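You operate a simulated robot arm through the tools that you are given. There is no shell and no other tool.

You run a simulated robot arm. Do the job below in one go: nothing can be reset, and whatever is moved stays where it is left.

Task
Switch on the mixer, then the speakers, and set the volume to 1.
Fine: the volume goes to 0 before the speakers come on; the main fader goes to HALF before the volume comes up.

Only the result counts: the job must be done as asked and must still hold three seconds after the hand-in. Knocking over, shifting, dropping, spilling or breaking anything else fails it.

Robot
A 7-joint arm with a two-finger gripper, fixed in place. Base frame: the origin is on the floor under the middle of its stand, x ahead of it, y to its left, z up; the work surface is at about z = 0.73. Readings come in m, degrees, newtons and seconds.
With the tool pointing down near the work surface it reaches from about 0.26 to 0.74 m from the base axis. Its first joint turns from -166.0 to 166.0 degrees. Payload 1.71 kg.
The TCP is the grasp point between the finger pads, 0.02 m short of the fingertips. In the tool frame z runs along the fingers and y along their closing line. The gripper opens to 0.096 m; its body begins 0.113 m behind the TCP.
Orientation is that of the tool frame in the base frame, as a unit quaternion [w, x, y, z]. With the fingers straight down and closing along the base's y, the tool's x points along the base's -x, its y along +y and its z along -z.

Tools
- The arm moves only by the tool arm_command. Its argument "targets" is a list of rows, each a list of 6 numbers: the shift along the base's x, y, z in m, then the turn, a rotation vector about the base's x, y, z in rad. In form: [[tx, ty, tz, wx, wy, wz], ...]. A call has 1 to 20 rows; each row is the pose to reach, as a shift and turn from the pose commanded when the call began. "grip" is the opening, from 0 (shut) to 1 (fully open), set as the call begins (left out, the last holds). A row lasts 0.2 s, in which the tool goes at most 0.05 m and 8.6 degrees; a call with a longer step from one row to the next is refused whole, and so is a gripper value outside its range. A pose out of reach is approached as far as the arm can. The call stops where the force on the tool passes 40 N (or 10 N more than at its start, if that is more) or the arm is blocked; 0.2 s more then pass. Each finger travels about 0.153 m/s and halts on what it meets, pressing with about 33 N; the grip force reading is that of the motor and also rises with nothing between the fingers. The clock runs only during rows and for 0.2 s after the last one: add rows that repeat a pose to give the fingers time. The reply holds the time, the measured pose of the TCP, the force on the tool along the base axes, the opening and the grip force, in the units named above and with some noise, with the torque about the TCP (base axes, N m) and any sound that the robot's microphone picked up, and new pictures: "views" is both (left out), scene, wrist or none.
- Cameras (640 x 400 px; columns grow to the right, rows downward): "scene" is fixed at [0.0506, -0.5005, 1.3657]; the picture's right is [0.71, -0.70, 0.00], its down [-0.31, -0.31, -0.90] and it looks along [0.63, 0.64, -0.44] (base axes); focal length 366 px, centre (320, 200). "wrist" rides on the gripper at [0.066, 0.014, -0.145] in the tool frame; the picture's right is [-0.21, 0.98, 0.00], its down [-0.88, -0.18, -0.44] and it looks along [-0.44, -0.09, 0.90] (tool axes); focal length 275 px, centre (320, 200). There is no depth. A picture from a camera that has moved, and an enlarged one, comes with that camera's place and axes in the base frame and with its lens.
- move_column(by): moves the trunk up (or, below 0, down) by that many m; the arm rides with it, the base frame stays. It gives what a move gives, with no picture.
- inspect(camera, box): a new picture of the part [left, top, right, bottom] of that camera's present view, enlarged. No time passes.
- hand_in(): hands the job in; it is judged then, once.

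Places have to be worked out from the pictures, the camera data and where the tool is seen. Open the gripper and draw the arm clear of the work before you hand the job in, unless the task says otherwise.

The tools are called after ">>>" as a command line: name --pt "numbers of a row" for each row, then --argument value for the rest, lists and objects as JSON in quotes. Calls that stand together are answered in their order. arm_command: Moves the arm, as the interface text tells. Its arguments: {"type":"object","properties":{"targets":{"type":"array"},"grip":{"type":"number"},"views":{"type":"string","enum":["both","scene","wrist","none"]}},"required":["targets"]} The other tools are called the same way: move_column (by) moves the trunk up or down; inspect (camera, box) takes an enlarged picture of a part of a camera's view; hand_in () hands the job in.

At the start:

```text
time_s: 0.0
tcp_pos: [0.4666, 0.3184, 1.1032]
tcp_rot: [-0.001, 0.0, 1.0, 0.0]
force: [0.1, -0.1, 0.8]
moment: [0.0, 0.0, -0.01]
gripper_width: 0.0959
grasp_force: 0.1
trunk travel left (down, up): [-0.3, 0.086]
```

scene: 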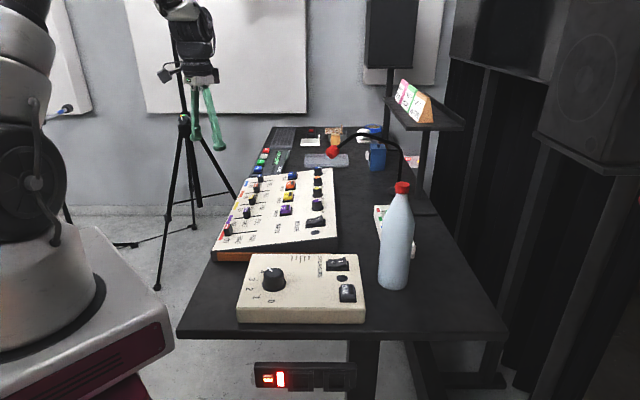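
wrist: 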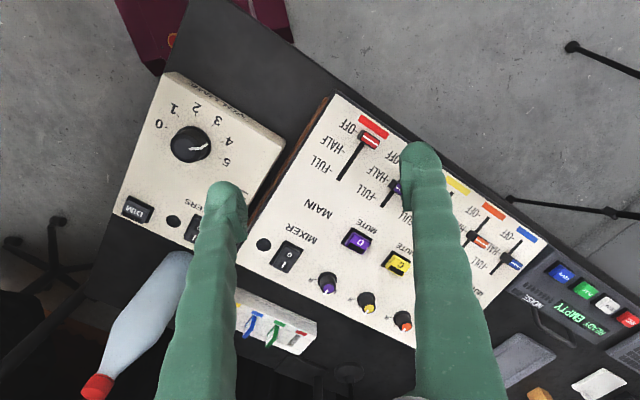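

I'll first look closer at both views to identify the controls and their present states.

>>> inspect --camera "scene" --box '[200, 230, 380, 400]'

>>> inspect --camera "scene" --box '[200, 120, 360, 260]'

>>> inspect --camera "wrist" --box '[100, 60, 300, 260]'

>>> inspect --camera "wrist" --box '[230, 90, 430, 350]'

```text
2.35 times, centred on (290, 315) of scene
camera zoom: at [0.0506, -0.5005, 1.3657], right [0.71, -0.7, 0.0], down [-0.31, -0.31, -0.9], along [0.63, 0.64, -0.44], focal length 860 px, centre (391, -71)
```

zoom: 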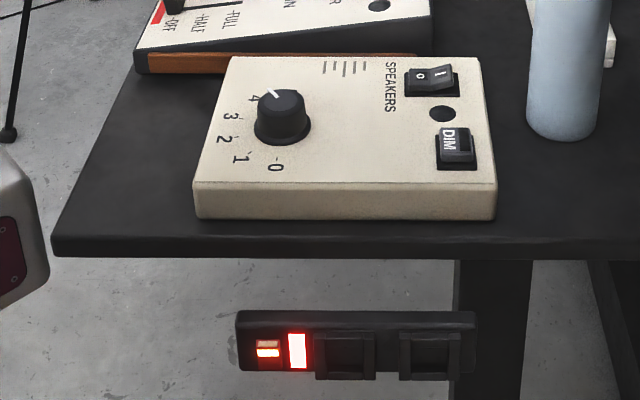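

```text
2.86 times, centred on (280, 190) of scene
camera zoom: at [0.0506, -0.5005, 1.3657], right [0.71, -0.7, 0.0], down [-0.31, -0.31, -0.9], along [0.63, 0.64, -0.44], focal length 1044 px, centre (434, 229)
```

zoom: 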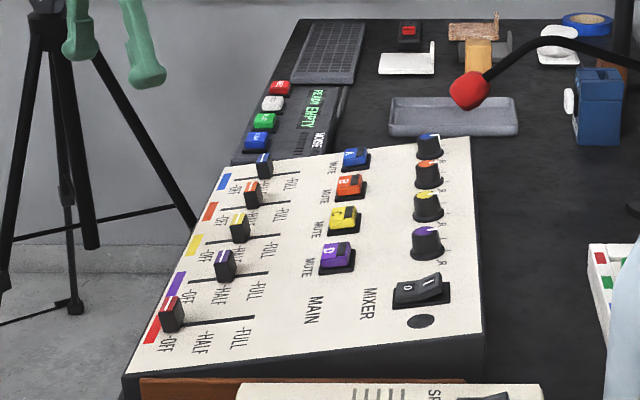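

```text
2.00 times, centred on (200, 160) of wrist
camera zoom: at [0.4021, 0.3341, 1.2491], right [0.21, 0.98, 0.0], down [0.88, -0.18, 0.44], along [0.43, -0.09, -0.9], focal length 551 px, centre (560, 280)
```

zoom: 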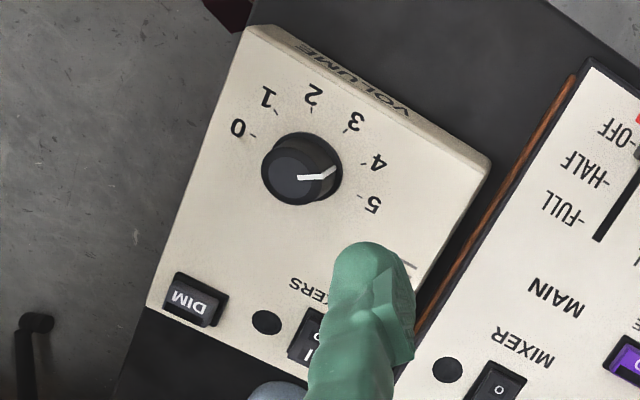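

```text
1.54 times, centred on (330, 220) of wrist
camera zoom: at [0.4021, 0.3341, 1.2491], right [0.21, 0.98, 0.0], down [0.88, -0.18, 0.44], along [0.43, -0.09, -0.9], focal length 424 px, centre (305, 169)
```

zoom: 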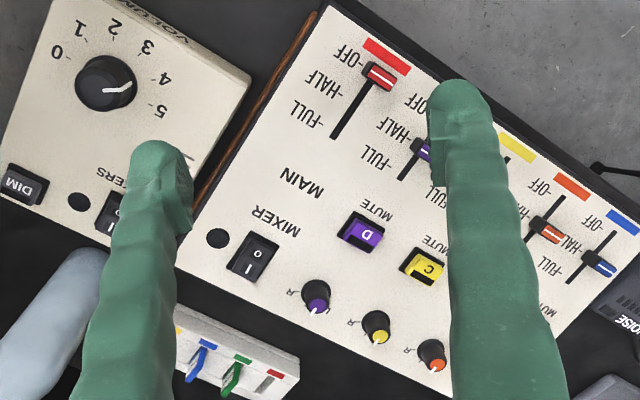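

Volume reads about 4, both rockers have the O side down, and the main fader is at OFF. By triangulation I put the knob top near (0.477, 0.095, 0.806), the mixer rocker near (0.72, 0.20, 0.818) and the main fader cap near (0.532, 0.39, 0.785). I'll move above the knob for a closer look.

>>> arm_command --pt "0.002 -0.037 -0.018 0 0 0" --pt "0.004 -0.075 -0.036 0 0 0" --pt "0.006 -0.112 -0.055 0 0 0" --pt "0.008 -0.15 -0.073 0 0 0" --pt "0.009 -0.187 -0.09 0 0 0" --pt "0.0104 -0.2237 -0.1 0 0 0" --pt "0.0104 -0.2237 -0.1 0 0 0" --grip 1 --views "both"

```text
time_s: 1.6
tcp_pos: [0.4614, 0.0957, 1.0122]
tcp_rot: [0.007, -0.001, 1.0, 0.0]
force: [-0.1, 0.7, 0.3]
moment: [-0.04, 0.0, -0.06]
gripper_width: 0.0963
grasp_force: 0.0
trunk travel left (down, up): [-0.3, 0.086]
camera wrist: at [0.3937, 0.1094, 1.1556], right [0.2, 0.98, 0.0], down [0.87, -0.18, 0.46], along [0.45, -0.09, -0.89], focal length 275 px, centre (320, 200)
```

scene: 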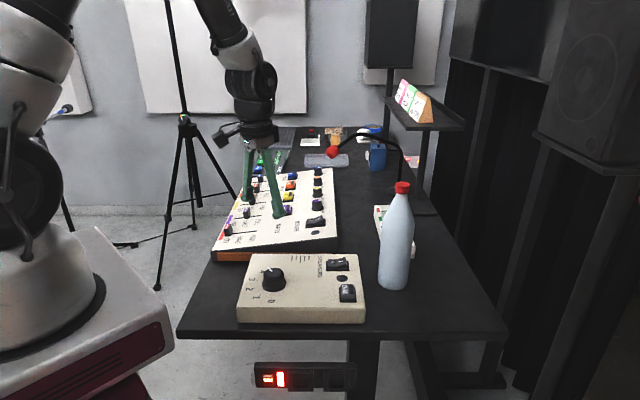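
wrist: 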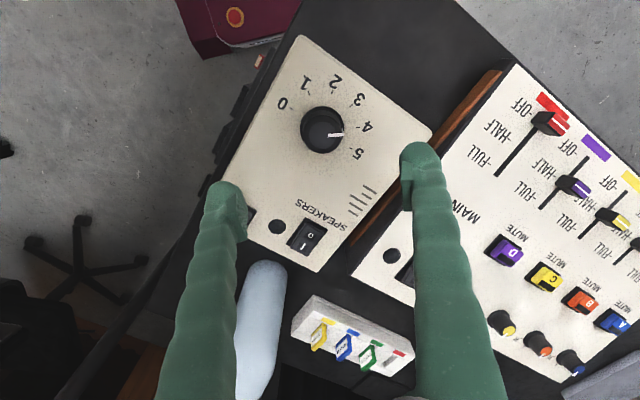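

The pose reads slightly off the command, so I let the arm settle with a hold and zoom in on the knob.

>>> arm_command --pt "0 0 0 0 0 0" --pt "0 0 0 0 0 0" --views "wrist"

>>> inspect --camera "wrist" --box '[240, 60, 400, 180]'

>>> inspect --camera "scene" --box '[230, 240, 330, 310]'

```text
time_s: 2.2
tcp_pos: [0.4614, 0.0946, 1.0128]
tcp_rot: [0.006, -0.001, 1.0, 0.001]
force: [-1.2, 0.2, 1.1]
moment: [0.03, -0.02, -0.04]
gripper_width: 0.0961
grasp_force: 0.1
trunk travel left (down, up): [-0.3, 0.086]
camera wrist: at [0.3939, 0.1093, 1.1557], right [0.21, 0.98, 0.0], down [0.87, -0.18, 0.46], along [0.45, -0.09, -0.89], focal length 275 px, centre (320, 200)
```

wrist: 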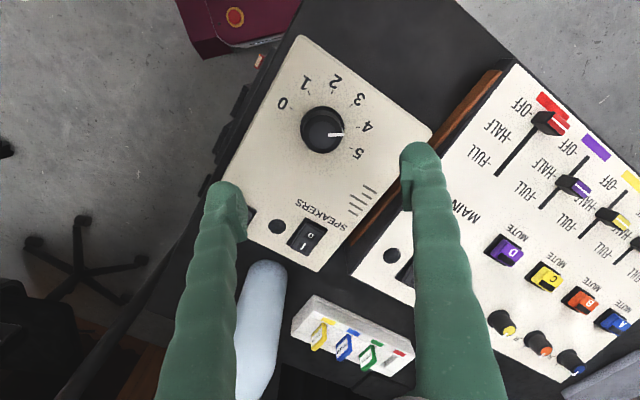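

```text
3.33 times, centred on (320, 120) of wrist
camera zoom: at [0.3939, 0.1093, 1.1557], right [0.21, 0.98, 0.0], down [0.87, -0.18, 0.46], along [0.45, -0.09, -0.89], focal length 918 px, centre (320, 467)
```

zoom: 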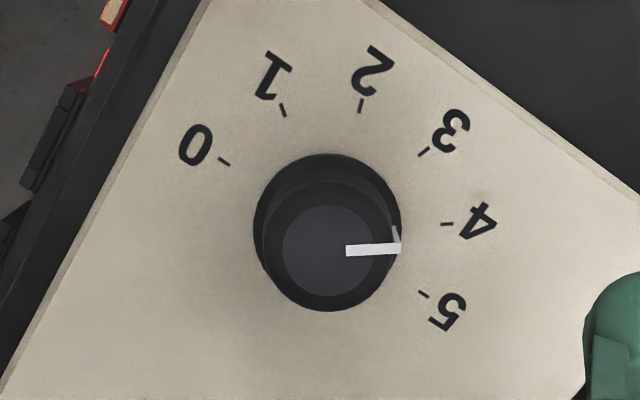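

```text
5.71 times, centred on (280, 275) of scene
camera zoom: at [0.0506, -0.5005, 1.3657], right [0.71, -0.7, 0.0], down [-0.31, -0.31, -0.9], along [0.63, 0.64, -0.44], focal length 2089 px, centre (549, -229)
```

zoom: 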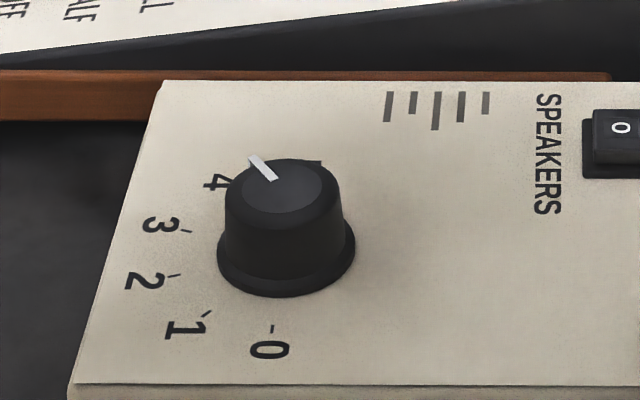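

The measured pose sits about 15 mm short in x and 10 mm high of what I commanded, so I test with a small move toward the target to see how the arm tracks.

>>> arm_command --pt "0.0 0 -0.03 0 0 0" --pt "0 0 -0.05 0 0 0" --pt "0 0 -0.05 0 0 0" --pt "0 0 -0.05 0 0 0" --views "wrist"

```text
time_s: 3.2
tcp_pos: [0.4606, 0.0956, 0.962]
tcp_rot: [0.007, 0.0, 1.0, 0.0]
force: [-0.2, 0.0, -0.7]
moment: [0.04, 0.01, 0.02]
gripper_width: 0.0958
grasp_force: 0.2
trunk travel left (down, up): [-0.3, 0.086]
camera wrist: at [0.393, 0.1098, 1.1058], right [0.21, 0.98, 0.0], down [0.87, -0.18, 0.46], along [0.45, -0.09, -0.89], focal length 275 px, centre (320, 200)
```

wrist: 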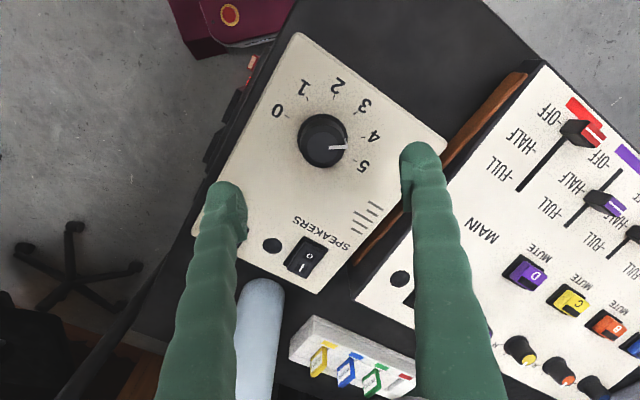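

Relative moves track well, and the measured pose agrees with the pictures. Fitting the dial ticks gives a centre of (0.480, 0.0945), with 0 at 225°, 1 at 189° and 4 at 81° in the base frame (36° per mark), and the pointer at about 82°. I centre over the knob, remove the small tilt and then test yaw in free air.

>>> arm_command --pt "0.0097 -0.0005 -0.03 0 0.007 0" --pt "0.0194 -0.0011 -0.06 0 0.014 0" --pt "0.0194 -0.0011 -0.06 0 0.014 0" --views "none"

>>> arm_command --pt "0 0 0 0 0 -0.14" --pt "0 0 0 0 0 -0.28" --pt "0 0 0 0 0 -0.42" --pt "0 0 0 0 0 -0.56" --pt "0 0 0 0 0 -0.7" --pt "0 0 0 0 0 -0.84" --pt "0 0 0 0 0 -0.98" --pt "0 0 0 0 0 -1.12" --pt "0 0 0 0 0 -1.257" --pt "0 0 0 0 0 -1.257" --views "both"

```text
time_s: 4.0
tcp_pos: [0.4797, 0.0951, 0.9016]
tcp_rot: [0.0, 0.0, 1.0, 0.001]
force: [0.6, 0.7, 0.5]
moment: [-0.07, -0.01, -0.03]
gripper_width: 0.096
grasp_force: 0.1
trunk travel left (down, up): [-0.3, 0.086]
```

```text
time_s: 6.2
tcp_pos: [0.4799, 0.095, 0.9022]
tcp_rot: [-0.001, 0.588, 0.809, -0.001]
force: [-0.2, -0.1, 0.1]
moment: [0.0, -0.04, -0.02]
gripper_width: 0.0961
grasp_force: 0.0
trunk travel left (down, up): [-0.3, 0.086]
camera wrist: at [0.4735, 0.1626, 1.0461], right [0.99, 0.11, 0.0], down [0.09, -0.89, 0.45], along [0.05, -0.44, -0.9], focal length 275 px, centre (320, 200)
```

scene: 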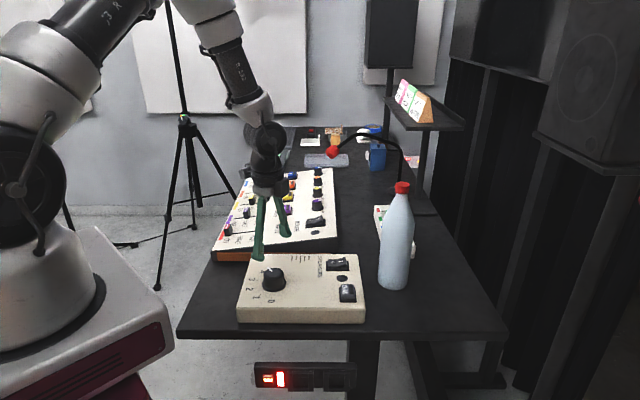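
wrist: 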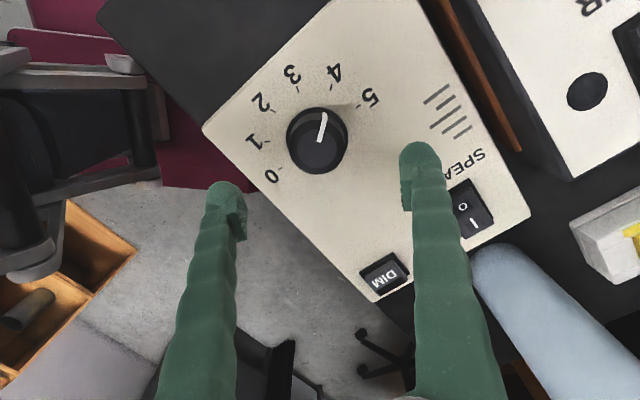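

Yaw −72° tracks perfectly. I check in free air that +72° is also reachable before gripping.

>>> arm_command --pt "0 0 0 0 0 0.14" --pt "0 0 0 0 0 0.28" --pt "0 0 0 0 0 0.42" --pt "0 0 0 0 0 0.56" --pt "0 0 0 0 0 0.7" --pt "0 0 0 0 0 0.84" --pt "0 0 0 0 0 0.98" --pt "0 0 0 0 0 1.12" --pt "0 0 0 0 0 1.26" --pt "0 0 0 0 0 1.4" --pt "0 0 0 0 0 1.54" --pt "0 0 0 0 0 1.68" --pt "0 0 0 0 0 1.82" --pt "0 0 0 0 0 1.96" --pt "0 0 0 0 0 2.1" --pt "0 0 0 0 0 2.24" --pt "0 0 0 0 0 2.38" --pt "0 0 0 0 0 2.513" --pt "0 0 0 0 0 2.513" --views "wrist"

```text
time_s: 10.2
tcp_pos: [0.4807, 0.0953, 0.9021]
tcp_rot: [0.0, -0.589, 0.808, 0.001]
force: [-0.4, 0.1, 1.4]
moment: [0.03, 0.0, -0.02]
gripper_width: 0.096
grasp_force: 0.1
trunk travel left (down, up): [-0.3, 0.086]
camera wrist: at [0.4473, 0.037, 1.0463], right [-0.87, 0.5, 0.0], down [0.45, 0.78, 0.45], along [0.22, 0.39, -0.9], focal length 275 px, centre (320, 200)
```

wrist: 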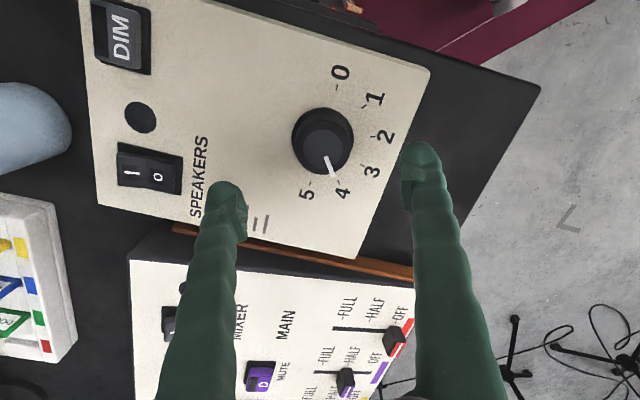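

Full ±72° is reachable. I zoom here to refine the knob centre and height before descending.

>>> inspect --camera "wrist" --box '[260, 60, 420, 210]'

```text
2.67 times, centred on (340, 135) of wrist
camera zoom: at [0.4473, 0.037, 1.0463], right [-0.87, 0.5, 0.0], down [0.45, 0.78, 0.45], along [0.22, 0.39, -0.9], focal length 734 px, centre (267, 373)
```

zoom: 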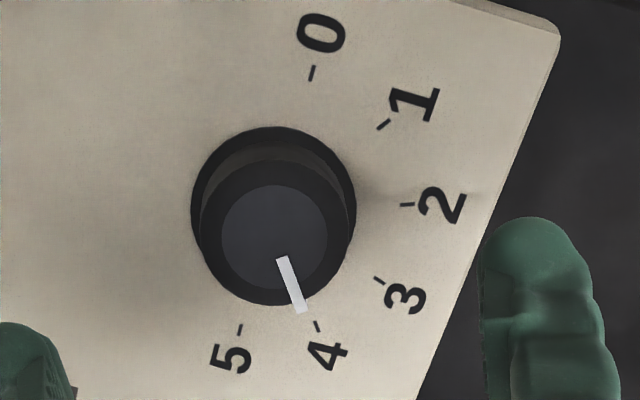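

Combining the three views, I put the knob axis at (0.4777, 0.0955), the panel at z≈0.778 and the knob top at z≈0.814. I turn back to −72°, re-centre and come down partway.

>>> arm_command --pt "0 0 0 0 0 -0.14" --pt "0 0 0 0 0 -0.28" --pt "0 0 0 0 0 -0.42" --pt "0 0 0 0 0 -0.56" --pt "0 0 0 0 0 -0.7" --pt "0 0 0 0 0 -0.84" --pt "0 0 0 0 0 -0.98" --pt "0 0 0 0 0 -1.12" --pt "0 0 0 0 0 -1.26" --pt "0 0 0 0 0 -1.4" --pt "0 0 0 0 0 -1.54" --pt "0 0 0 0 0 -1.68" --pt "0 0 0 0 0 -1.82" --pt "0 0 0 0 0 -1.96" --pt "0 0 0 0 0 -2.1" --pt "0 0 0 0 0 -2.24" --pt "0 0 0 0 0 -2.38" --pt "-0.0026 0.0004 0 0 0 -2.513" --pt "-0.0026 0.0004 -0.02 0 0 -2.513" --pt "-0.0026 0.0004 -0.02 0 0 -2.513" --views "none"

>>> arm_command --pt "0 0 -0.02 0 0 0" --pt "0 0 -0.04 0 0 0" --pt "0 0 -0.05 0 0 0" --pt "0 0 -0.05 0 0 0" --views "both"

```text
time_s: 14.4
tcp_pos: [0.4777, 0.0954, 0.8804]
tcp_rot: [0.0, 0.588, 0.809, -0.001]
force: [-0.1, -0.2, -0.4]
moment: [0.02, -0.02, 0.0]
gripper_width: 0.0961
grasp_force: 0.0
trunk travel left (down, up): [-0.3, 0.086]
```

```text
time_s: 15.4
tcp_pos: [0.4784, 0.095, 0.8309]
tcp_rot: [0.0, 0.587, 0.81, 0.0]
force: [-0.1, -0.2, 0.1]
moment: [0.03, 0.0, -0.03]
gripper_width: 0.0958
grasp_force: 0.1
trunk travel left (down, up): [-0.3, 0.086]
camera wrist: at [0.4711, 0.163, 0.9759], right [0.99, 0.11, 0.0], down [0.1, -0.89, 0.45], along [0.05, -0.44, -0.89], focal length 275 px, centre (320, 200)
```

scene: 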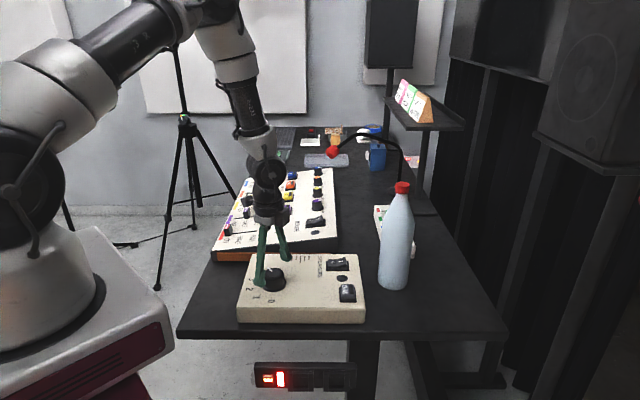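
wrist: 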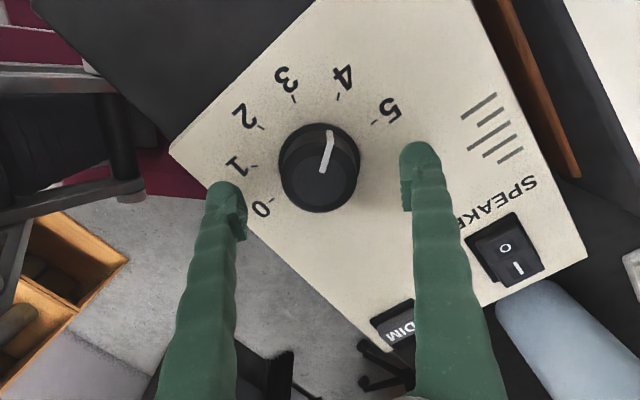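

The gripper is 17 mm above the knob top; I zoom to check centring between the fingers.

>>> inspect --camera "wrist" --box '[200, 100, 460, 260]'

>>> inspect --camera "scene" --box '[220, 210, 330, 310]'

```text
2.46 times, centred on (330, 180) of wrist
camera zoom: at [0.4711, 0.163, 0.9759], right [0.99, 0.11, 0.0], down [0.1, -0.89, 0.45], along [0.05, -0.44, -0.89], focal length 678 px, centre (295, 249)
```

zoom: 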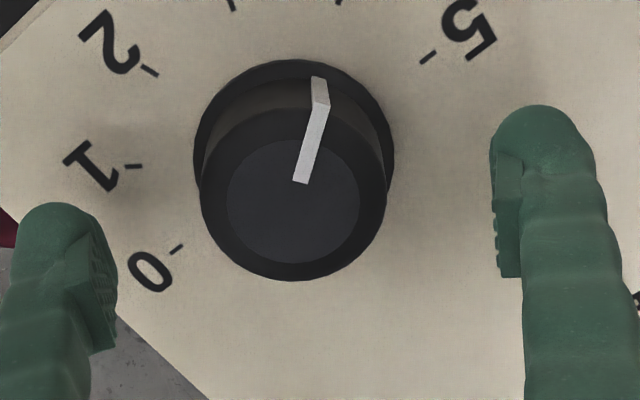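

```text
4.00 times, centred on (275, 260) of scene
camera zoom: at [0.0506, -0.5005, 1.3657], right [0.71, -0.7, 0.0], down [-0.31, -0.31, -0.9], along [0.63, 0.64, -0.44], focal length 1462 px, centre (500, -40)
```

zoom: 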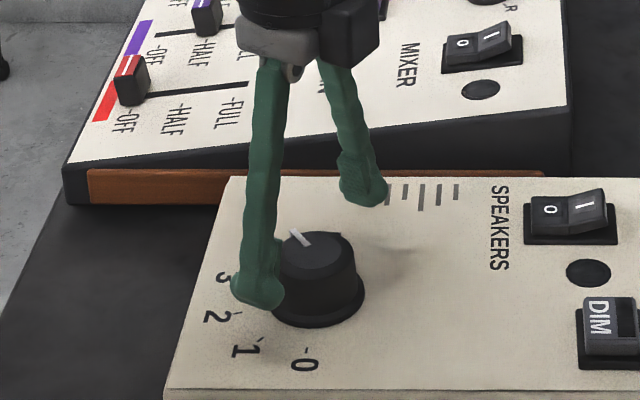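

The knob is centred within about 1 mm. I descend to TCP z≈0.809 (fingertips just above the skirt), check forces, then close.

>>> arm_command --pt "0 0.0004 -0.01 0 0 0" --pt "0 0.0004 -0.018 0 0 0" --pt "0 0.0004 -0.022 0 0 0" --pt "0 0.0004 -0.022 0 0 0" --views "scene"

>>> inspect --camera "scene" --box '[220, 210, 330, 310]'

```text
time_s: 16.4
tcp_pos: [0.479, 0.0959, 0.8102]
tcp_rot: [0.0, 0.588, 0.809, -0.001]
force: [0.8, -0.5, -0.2]
moment: [-0.02, -0.02, -0.01]
gripper_width: 0.0958
grasp_force: 0.0
trunk travel left (down, up): [-0.3, 0.086]
```

scene: 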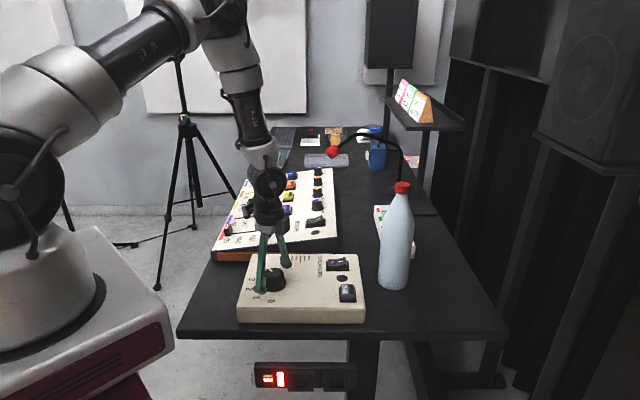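

```text
4.00 times, centred on (275, 260) of scene
camera zoom: at [0.0506, -0.5005, 1.3657], right [0.71, -0.7, 0.0], down [-0.31, -0.31, -0.9], along [0.63, 0.64, -0.44], focal length 1462 px, centre (500, -40)
```

zoom: 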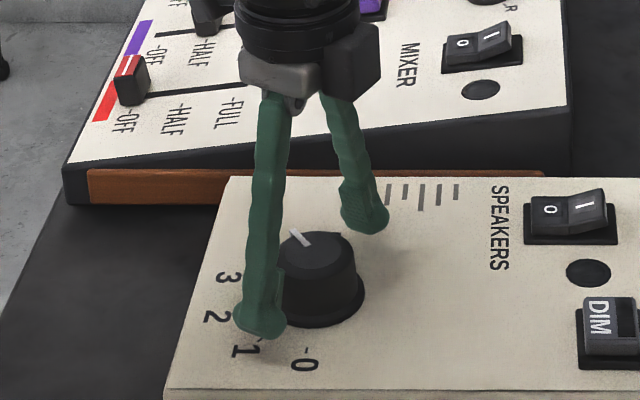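

No contact and good placement around the knob. I close the gripper onto it.

>>> arm_command --pt "0 0 0 0 0 0" --pt "0 0 0 0 0 0" --pt "0 0 0 0 0 0" --pt "0 0 0 0 0 0" --grip 0 --views "wrist"

>>> inspect --camera "wrist" --box '[200, 100, 460, 260]'

```text
time_s: 17.4
tcp_pos: [0.476, 0.0957, 0.8093]
tcp_rot: [0.0, 0.587, 0.81, -0.001]
force: [-4.1, -0.3, -1.6]
moment: [0.03, 0.01, 0.03]
gripper_width: 0.0519
grasp_force: 35.0
trunk travel left (down, up): [-0.3, 0.086]
camera wrist: at [0.4706, 0.1632, 0.9543], right [0.99, 0.11, 0.0], down [0.1, -0.89, 0.45], along [0.05, -0.44, -0.89], focal length 275 px, centre (320, 200)
```

wrist: 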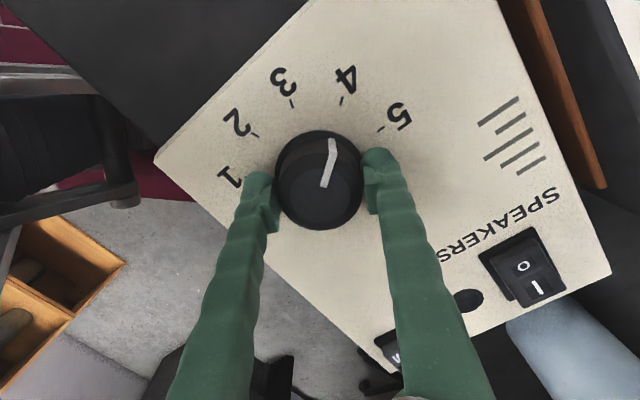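

```text
2.46 times, centred on (330, 180) of wrist
camera zoom: at [0.4706, 0.1632, 0.9543], right [0.99, 0.11, 0.0], down [0.1, -0.89, 0.45], along [0.05, -0.44, -0.89], focal length 678 px, centre (295, 249)
```

zoom: 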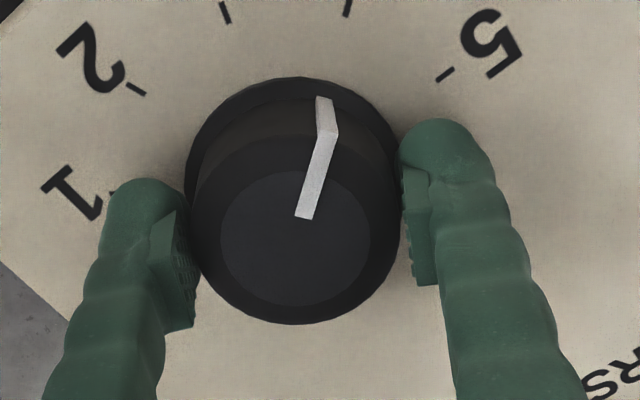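

Gripped at 52 mm width with a slight side load; the knob axis looks nearer x≈0.4765, so I shift 2 mm and rotate the first 72° counter‑clockwise.

>>> arm_command --pt "-0.002 0 0 0 0 0.07" --pt "-0.002 0 0 0 0 0.14" --pt "-0.002 0 0 0 0 0.28" --pt "-0.002 0 0 0 0 0.42" --pt "-0.002 0 0 0 0 0.56" --pt "-0.002 0 0 0 0 0.7" --pt "-0.002 0 0 0 0 0.84" --pt "-0.002 0 0 0 0 0.98" --pt "-0.002 0 0 0 0 1.12" --pt "-0.002 0 0 0 0 1.2566" --pt "-0.002 0 0 0 0 1.2566" --views "wrist"

>>> inspect --camera "wrist" --box '[200, 100, 460, 260]'

```text
time_s: 19.8
tcp_pos: [0.4774, 0.0944, 0.8099]
tcp_rot: [0.002, -0.001, 1.0, 0.001]
force: [19.6, -1.4, 17.4]
moment: [-0.13, 0.03, 0.01]
gripper_width: 0.0517
grasp_force: 35.0
trunk travel left (down, up): [-0.3, 0.086]
camera wrist: at [0.4114, 0.1098, 0.9544], right [0.2, 0.98, 0.0], down [0.88, -0.18, 0.45], along [0.44, -0.09, -0.89], focal length 275 px, centre (320, 200)
```

wrist: 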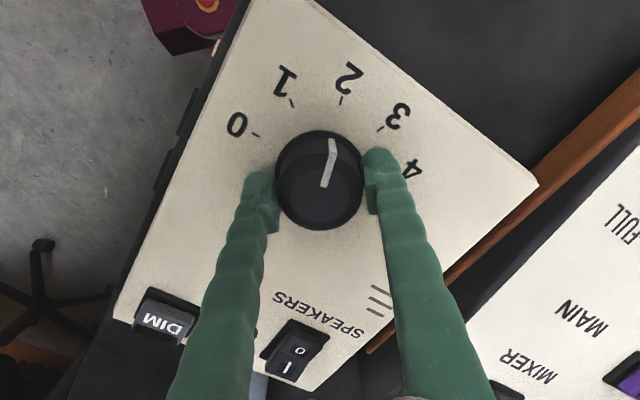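

```text
2.46 times, centred on (330, 180) of wrist
camera zoom: at [0.4114, 0.1098, 0.9544], right [0.2, 0.98, 0.0], down [0.88, -0.18, 0.45], along [0.44, -0.09, -0.89], focal length 678 px, centre (295, 249)
```

zoom: 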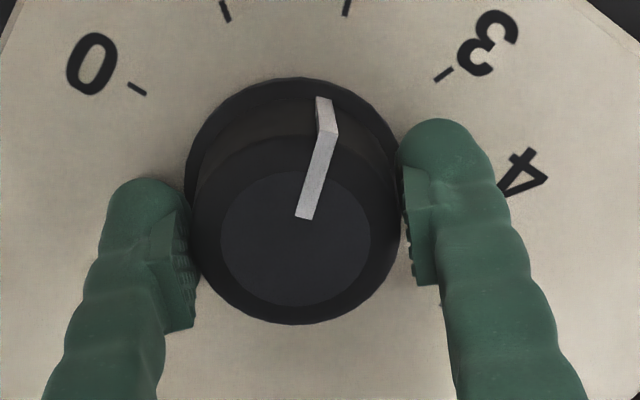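

The knob followed exactly from 4 to 2. Side forces built up (about 20 N in x, 17 N in z), so I relieve them with a small shift before turning on.

>>> arm_command --pt "0.001 0 0.0005 0 0 0" --pt "0.001 0 0.0005 0 0 0" --views "none"

```text
time_s: 20.4
tcp_pos: [0.4756, 0.0955, 0.8084]
tcp_rot: [0.0, 0.0, 1.0, 0.001]
force: [16.2, -2.3, 14.8]
moment: [0.0, -0.31, -0.05]
gripper_width: 0.052
grasp_force: 34.9
trunk travel left (down, up): [-0.3, 0.086]
```

Forces fall only about 3 N per mm, so I shift a few more millimetres in +x/+z to unload before continuing.

>>> arm_command --pt "0.002 0 0.001 0 0 0" --pt "0.003 0 0.002 0 0 0" --pt "0.003 0 0.002 0 0 0" --views "none"

```text
time_s: 21.2
tcp_pos: [0.4762, 0.0952, 0.81]
tcp_rot: [-0.004, 0.0, 1.0, -0.001]
force: [2.5, -0.3, -15.9]
moment: [0.12, -0.26, 0.0]
gripper_width: 0.0516
grasp_force: 35.3
trunk travel left (down, up): [-0.3, 0.086]
```

x is unloaded; z overshot, so I drop 1 mm to balance it.

>>> arm_command --pt "0 0 -0.001 0 0 0" --pt "0 0 -0.001 0 0 0" --views "none"

```text
time_s: 21.8
tcp_pos: [0.478, 0.0955, 0.8096]
tcp_rot: [-0.003, 0.0, 1.0, 0.0]
force: [-7.9, -1.2, -12.1]
moment: [-0.02, 0.68, 0.02]
gripper_width: 0.0516
grasp_force: 35.1
trunk travel left (down, up): [-0.3, 0.086]
```

Residual loads are small enough; I continue counter‑clockwise by 36° toward 1 and watch the forces.

>>> arm_command --pt "-0.001 0 -0.0005 0 0 0.126" --pt "-0.001 0 -0.0005 0 0 0.251" --pt "-0.001 0 -0.0005 0 0 0.377" --pt "-0.001 0 -0.0005 0 0 0.503" --pt "-0.001 0 -0.0005 0 0 0.628" --pt "-0.001 0 -0.0005 0 0 0.628" --views "none"

```text
time_s: 23.2
tcp_pos: [0.4783, 0.095, 0.8087]
tcp_rot: [-0.002, -0.31, 0.951, 0.001]
force: [-16.5, -1.9, -11.2]
moment: [-0.01, -0.01, -0.01]
gripper_width: 0.0516
grasp_force: 34.5
trunk travel left (down, up): [-0.3, 0.086]
```

Force is −16 N in x, so I shift −1.5 mm in x while turning the last 36° to 0.

>>> arm_command --pt "-0.0015 0 -0.0003 0 0 0.063" --pt "-0.002 0 -0.0005 0 0 0.188" --pt "-0.002 0 -0.0005 0 0 0.314" --pt "-0.002 0 -0.0005 0 0 0.44" --pt "-0.002 0 -0.0005 0 0 0.565" --pt "-0.002 0 -0.0005 0 0 0.628" --pt "-0.002 0 -0.0005 0 0 0.628" --views "wrist"

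>>> inspect --camera "wrist" --box '[200, 80, 460, 260]'

```text
time_s: 24.8
tcp_pos: [0.4775, 0.0955, 0.8107]
tcp_rot: [0.0, -0.588, 0.809, 0.002]
force: [-4.0, -4.2, -8.1]
moment: [0.09, -0.09, -0.02]
gripper_width: 0.0515
grasp_force: 34.8
trunk travel left (down, up): [-0.3, 0.086]
camera wrist: at [0.4443, 0.0375, 0.9549], right [-0.87, 0.5, 0.0], down [0.45, 0.78, 0.45], along [0.22, 0.39, -0.89], focal length 275 px, centre (320, 200)
```

wrist: 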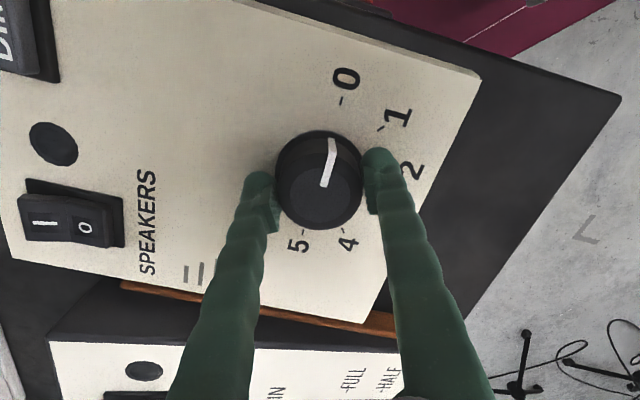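

```text
2.22 times, centred on (330, 170) of wrist
camera zoom: at [0.4443, 0.0375, 0.9549], right [-0.87, 0.5, 0.0], down [0.45, 0.78, 0.45], along [0.22, 0.39, -0.89], focal length 612 px, centre (298, 267)
```

zoom: 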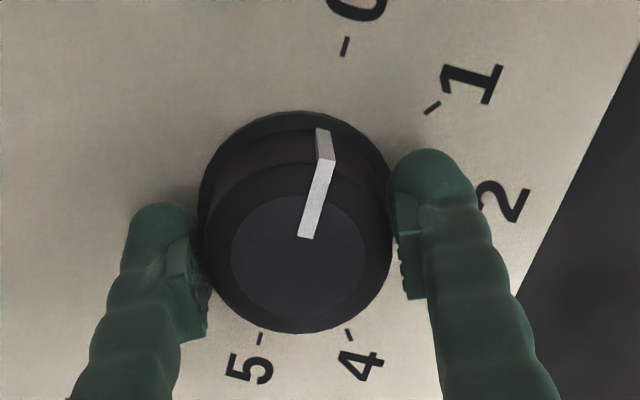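

The pointer lines up with 0 (measured direction ≈226°, tick at ≈225°). I release, lift straight up and verify.

>>> arm_command --pt "0 0 0 0 0 0" --pt "0 0 0 0 0 0" --pt "0 0 0 0 0 0" --pt "0 0 0.03 0 0 0" --pt "0 0 0.07 0 0 0" --pt "0 0 0.11 0 0 0" --pt "0 0 0.11 0 0 0" --grip 1 --views "both"

>>> inspect --camera "wrist" --box '[240, 60, 420, 200]'

>>> inspect --camera "scene" --box '[230, 240, 370, 330]'

```text
time_s: 26.4
tcp_pos: [0.4765, 0.0957, 0.9191]
tcp_rot: [0.0, -0.587, 0.81, 0.003]
force: [-0.6, -0.8, -0.3]
moment: [-0.05, 0.02, 0.02]
gripper_width: 0.0962
grasp_force: 0.1
trunk travel left (down, up): [-0.3, 0.086]
camera wrist: at [0.4443, 0.0374, 1.0646], right [-0.87, 0.5, 0.0], down [0.45, 0.78, 0.44], along [0.22, 0.39, -0.9], focal length 275 px, centre (320, 200)
```

scene: 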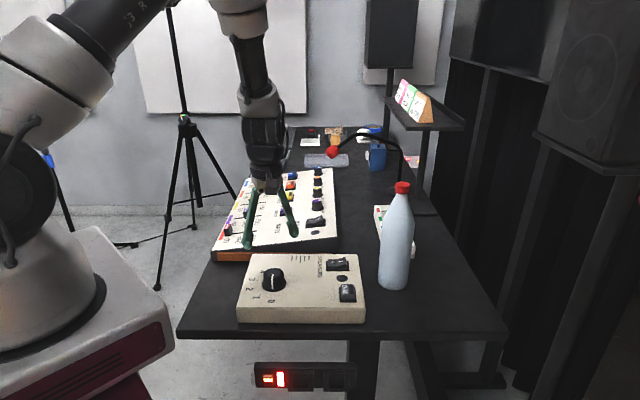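
wrist: 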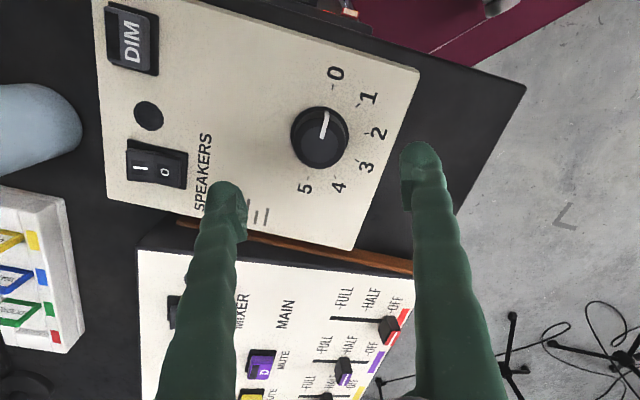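

```text
2.86 times, centred on (330, 130) of wrist
camera zoom: at [0.4443, 0.0374, 1.0646], right [-0.87, 0.5, 0.0], down [0.45, 0.78, 0.44], along [0.22, 0.39, -0.9], focal length 786 px, centre (291, 400)
```

zoom: 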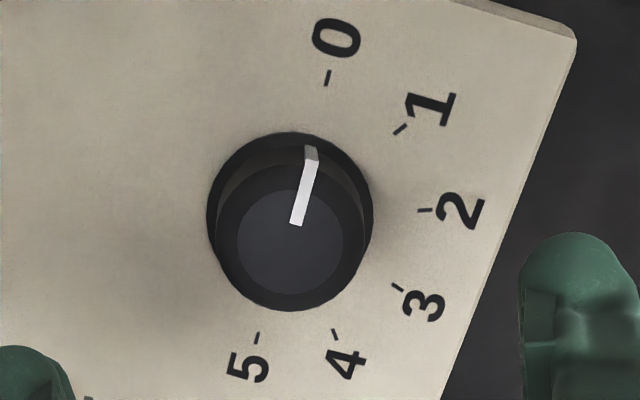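

```text
4.44 times, centred on (300, 285) of scene
camera zoom: at [0.0506, -0.5005, 1.3657], right [0.71, -0.7, 0.0], down [-0.31, -0.31, -0.9], along [0.63, 0.64, -0.44], focal length 1625 px, centre (409, -178)
```

zoom: 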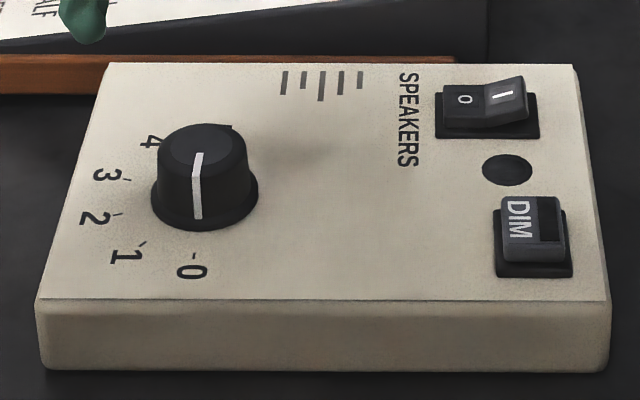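

Volume shows 0. Next is the mixer rocker at about (0.72, 0.20, 0.82), near the reach limit. I turn the wrist back to yaw −45° (camera on the user's side) and move over there for a better look.

>>> arm_command --pt "0.008 0.006 0.01 0 0 -0.136" --pt "0.016 0.012 0.02 0 0 -0.272" --pt "0.024 0.018 0.03 0 0 -0.408" --pt "0.032 0.024 0.04 0 0 -0.544" --pt "0.04 0.03 0.04 0 0 -0.68" --pt "0.05 0.036 0.04 0 0 -0.816" --pt "0.06 0.042 0.04 0 0 -0.952" --pt "0.07 0.048 0.04 0 0 -1.088" --pt "0.08 0.054 0.04 0 0 -1.224" --pt "0.09 0.06 0.04 0 0 -1.36" --pt "0.1 0.066 0.04 0 0 -1.497" --pt "0.11 0.075 0.04 0 0 -1.633" --pt "0.12 0.085 0.04 0 0 -1.769" --pt "0.13 0.095 0.04 0 0 -1.905" --pt "0.14 0.104 0.04 0 0 -2.042" --pt "0.14 0.104 0.04 0 0 -2.042" --grip 1 --views "both"

```text
time_s: 29.8
tcp_pos: [0.6162, 0.2, 0.959]
tcp_rot: [0.0, 0.383, 0.924, 0.0]
force: [0.6, -0.3, -0.1]
moment: [0.0, -0.01, 0.0]
gripper_width: 0.0956
grasp_force: 0.0
trunk travel left (down, up): [-0.3, 0.086]
camera wrist: at [0.5806, 0.2569, 1.1043], right [0.84, 0.54, 0.0], down [0.49, -0.75, 0.44], along [0.24, -0.37, -0.9], focal length 275 px, centre (320, 200)
```

scene: 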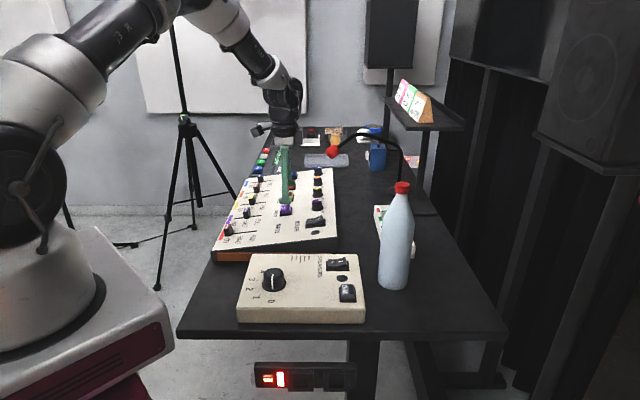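
wrist: 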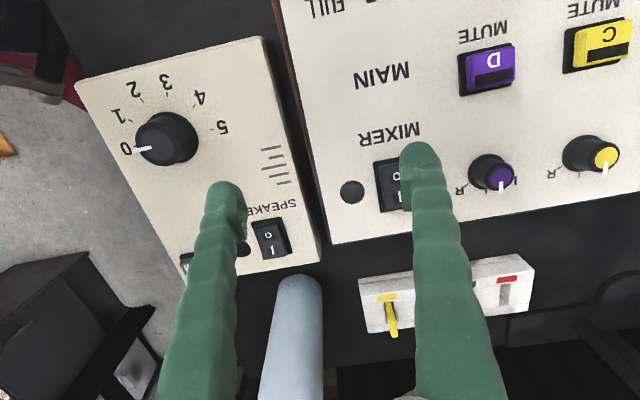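

The view is now aligned with the desk; the mixer rocker is partly behind a finger. I tilt the tool 20° outward for reach and move nearer so the rocker lies between the open fingers.

>>> arm_command --pt "0.02 0.004 -0.01 0.023 -0.084 0" --pt "0.04 0.007 -0.025 0.0465 -0.168 0" --pt "0.062 0.011 -0.04 0.07 -0.252 0" --pt "0.084 0.015 -0.05 0.093 -0.336 0" --pt "0.084 0.015 -0.05 0.093 -0.336 0" --grip 1 --views "both"

>>> inspect --camera "wrist" --box '[220, 60, 420, 220]'

>>> inspect --camera "scene" --box '[250, 160, 360, 260]'

```text
time_s: 31.0
tcp_pos: [0.7001, 0.2143, 0.9092]
tcp_rot: [0.137, 0.377, 0.91, 0.107]
force: [0.3, -0.1, 0.1]
moment: [0.01, 0.01, 0.0]
gripper_width: 0.0961
grasp_force: 0.2
trunk travel left (down, up): [-0.3, 0.086]
camera wrist: at [0.6173, 0.2588, 1.0388], right [0.78, 0.53, 0.33], down [0.33, -0.8, 0.51], along [0.53, -0.29, -0.8], focal length 275 px, centre (320, 200)
```

scene: 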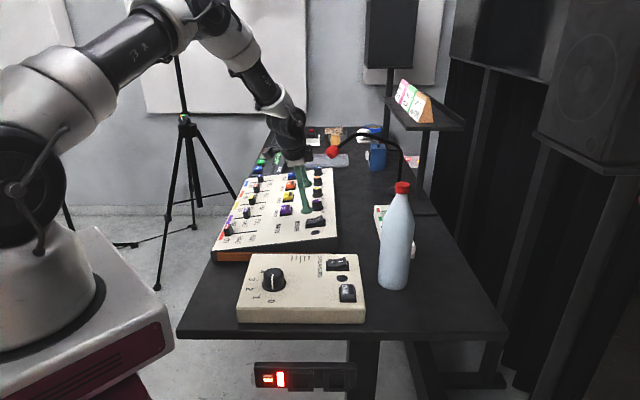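
wrist: 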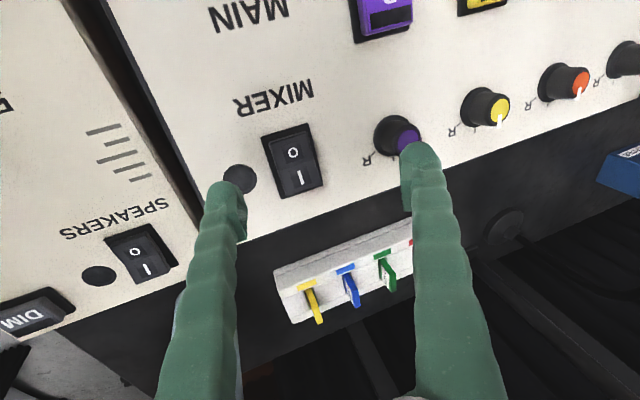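

```text
2.50 times, centred on (320, 140) of wrist
camera zoom: at [0.6173, 0.2588, 1.0388], right [0.78, 0.53, 0.33], down [0.33, -0.8, 0.51], along [0.53, -0.29, -0.8], focal length 688 px, centre (320, 350)
```

zoom: 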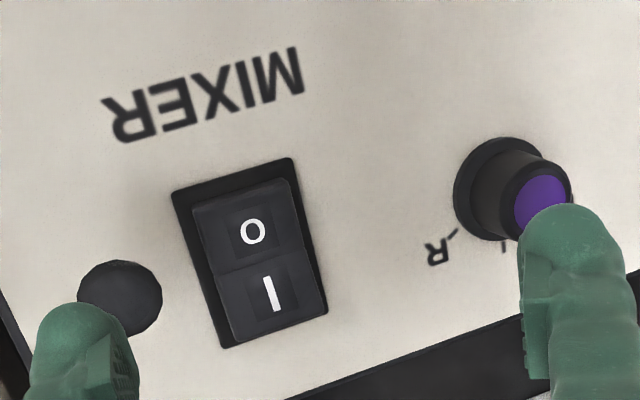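

```text
4.00 times, centred on (305, 210) of scene
camera zoom: at [0.0506, -0.5005, 1.3657], right [0.71, -0.7, 0.0], down [-0.31, -0.31, -0.9], along [0.63, 0.64, -0.44], focal length 1462 px, centre (380, 160)
```

zoom: 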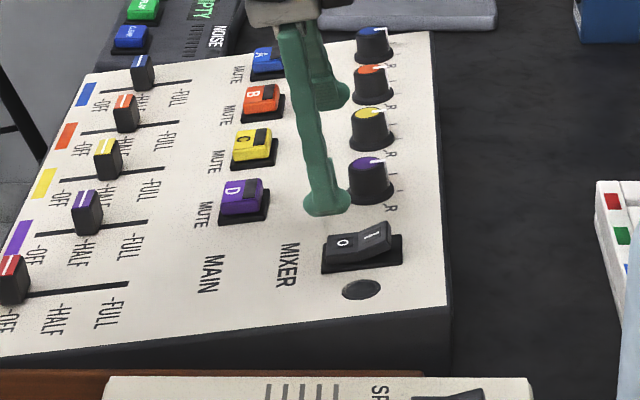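

Triangulated: the mixer's I mark is at (0.7272, 0.1942, 0.827) and its O mark at (0.7122, 0.2092, 0.8205), so ON is a press on the far (+e2) half. I close the gripper, re-tilt so the tool leans along the rocker's length, and hover above the I half.

>>> arm_command --pt "0 0 0 0 0 0" --pt "0 0 0 0 0 0" --pt "0.006 -0.005 -0.005 -0.085 0.0224 -0.0133" --pt "0.012 -0.01 -0.01 -0.17 0.0448 -0.0265" --pt "0.02 -0.015 -0.015 -0.255 0.0672 -0.0398" --pt "0.0279 -0.0208 -0.02 -0.34 0.0896 -0.053" --pt "0.0279 -0.0208 -0.02 -0.34 0.0896 -0.053" --grip 0 --views "both"

>>> inspect --camera "wrist" --box '[220, 80, 420, 240]'

>>> inspect --camera "scene" --box '[250, 160, 360, 260]'

```text
time_s: 32.6
tcp_pos: [0.7275, 0.1943, 0.8887]
tcp_rot: [0.16, 0.376, 0.91, -0.07]
force: [-0.9, -0.2, 0.6]
moment: [-0.01, 0.02, 0.01]
gripper_width: 0.0001
grasp_force: 29.5
trunk travel left (down, up): [-0.3, 0.086]
camera wrist: at [0.6605, 0.2841, 1.0034], right [0.83, 0.55, 0.06], down [0.35, -0.6, 0.72], along [0.44, -0.58, -0.69], focal length 275 px, centre (320, 200)
```

scene: 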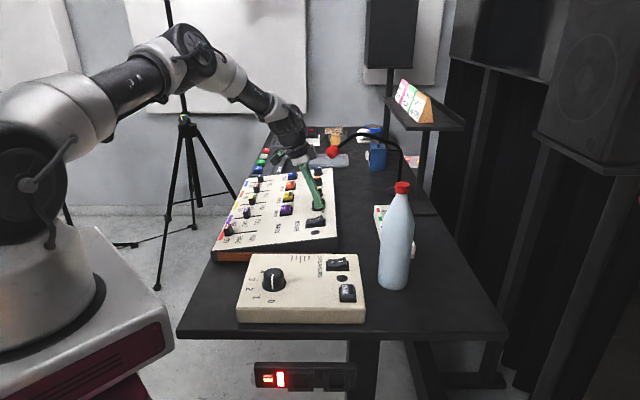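
wrist: 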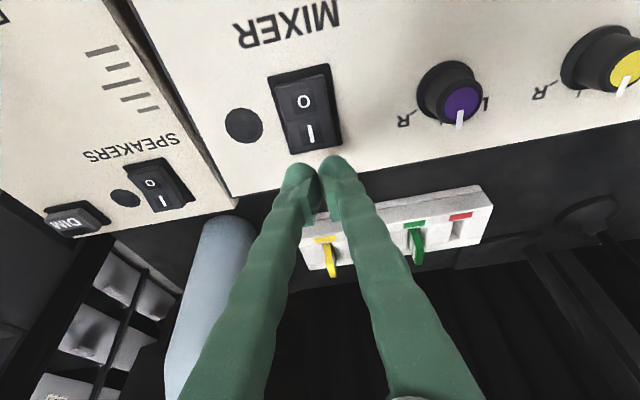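

```text
2.50 times, centred on (320, 160) of wrist
camera zoom: at [0.6605, 0.2841, 1.0034], right [0.83, 0.55, 0.06], down [0.35, -0.6, 0.72], along [0.44, -0.58, -0.69], focal length 688 px, centre (320, 300)
```

zoom: 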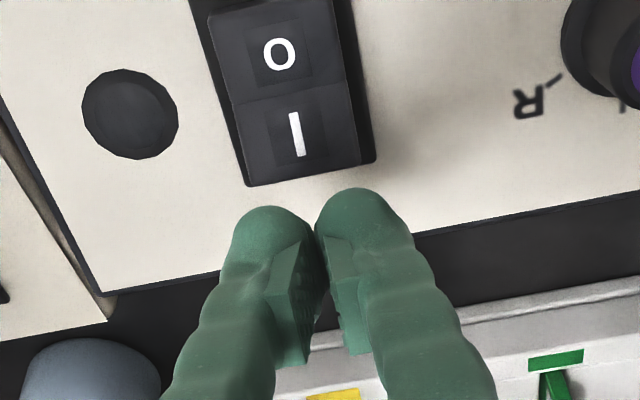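

```text
4.00 times, centred on (305, 210) of scene
camera zoom: at [0.0506, -0.5005, 1.3657], right [0.71, -0.7, 0.0], down [-0.31, -0.31, -0.9], along [0.63, 0.64, -0.44], focal length 1462 px, centre (380, 160)
```

zoom: 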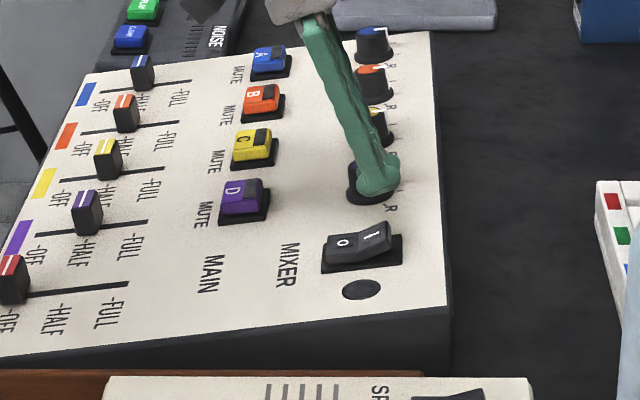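

The seam of the closed fingers is aligned with the rocker's centreline, about 40 mm above it. I descend to just above the I half.

>>> arm_command --pt "0 0 -0.015 0 0 0" --pt "0 0 -0.028 0 0 0" --pt "0 0 -0.035 0 0 0" --pt "0 0 -0.035 0 0 0" --views "both"

>>> inspect --camera "wrist" --box '[220, 80, 420, 240]'

>>> inspect --camera "scene" --box '[280, 190, 350, 250]'

```text
time_s: 33.6
tcp_pos: [0.7293, 0.1947, 0.8537]
tcp_rot: [0.16, 0.377, 0.91, -0.069]
force: [-0.8, 0.5, 1.0]
moment: [0.03, 0.01, 0.0]
gripper_width: 0.0
grasp_force: 29.4
trunk travel left (down, up): [-0.3, 0.086]
camera wrist: at [0.6611, 0.2844, 0.9678], right [0.83, 0.55, 0.07], down [0.35, -0.6, 0.72], along [0.44, -0.57, -0.69], focal length 275 px, centre (320, 200)
```

scene: 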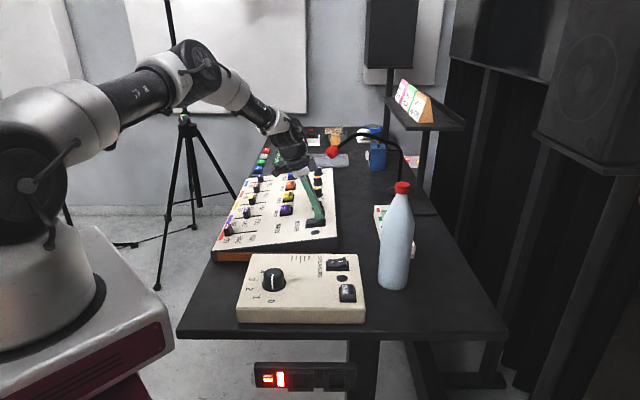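
wrist: 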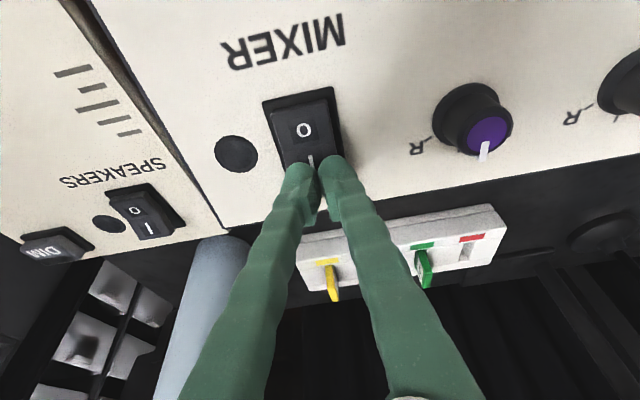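

```text
2.50 times, centred on (320, 160) of wrist
camera zoom: at [0.6611, 0.2844, 0.9678], right [0.83, 0.55, 0.07], down [0.35, -0.6, 0.72], along [0.44, -0.57, -0.69], focal length 688 px, centre (320, 300)
```

zoom: 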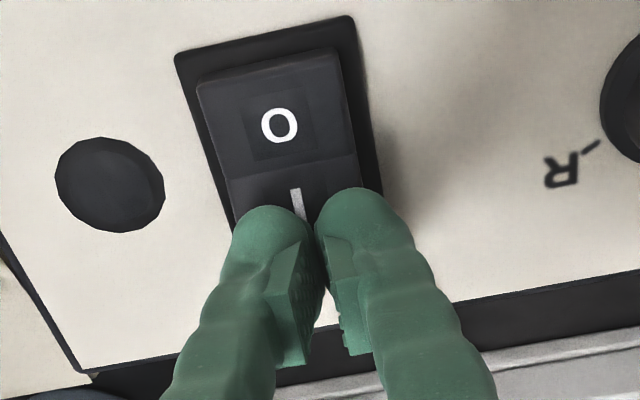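

```text
6.67 times, centred on (315, 220) of scene
camera zoom: at [0.0506, -0.5005, 1.3657], right [0.71, -0.7, 0.0], down [-0.31, -0.31, -0.9], along [0.63, 0.64, -0.44], focal length 2437 px, centre (353, 67)
```

zoom: 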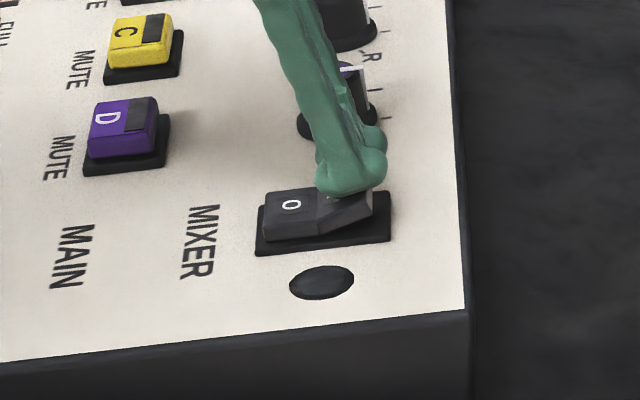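

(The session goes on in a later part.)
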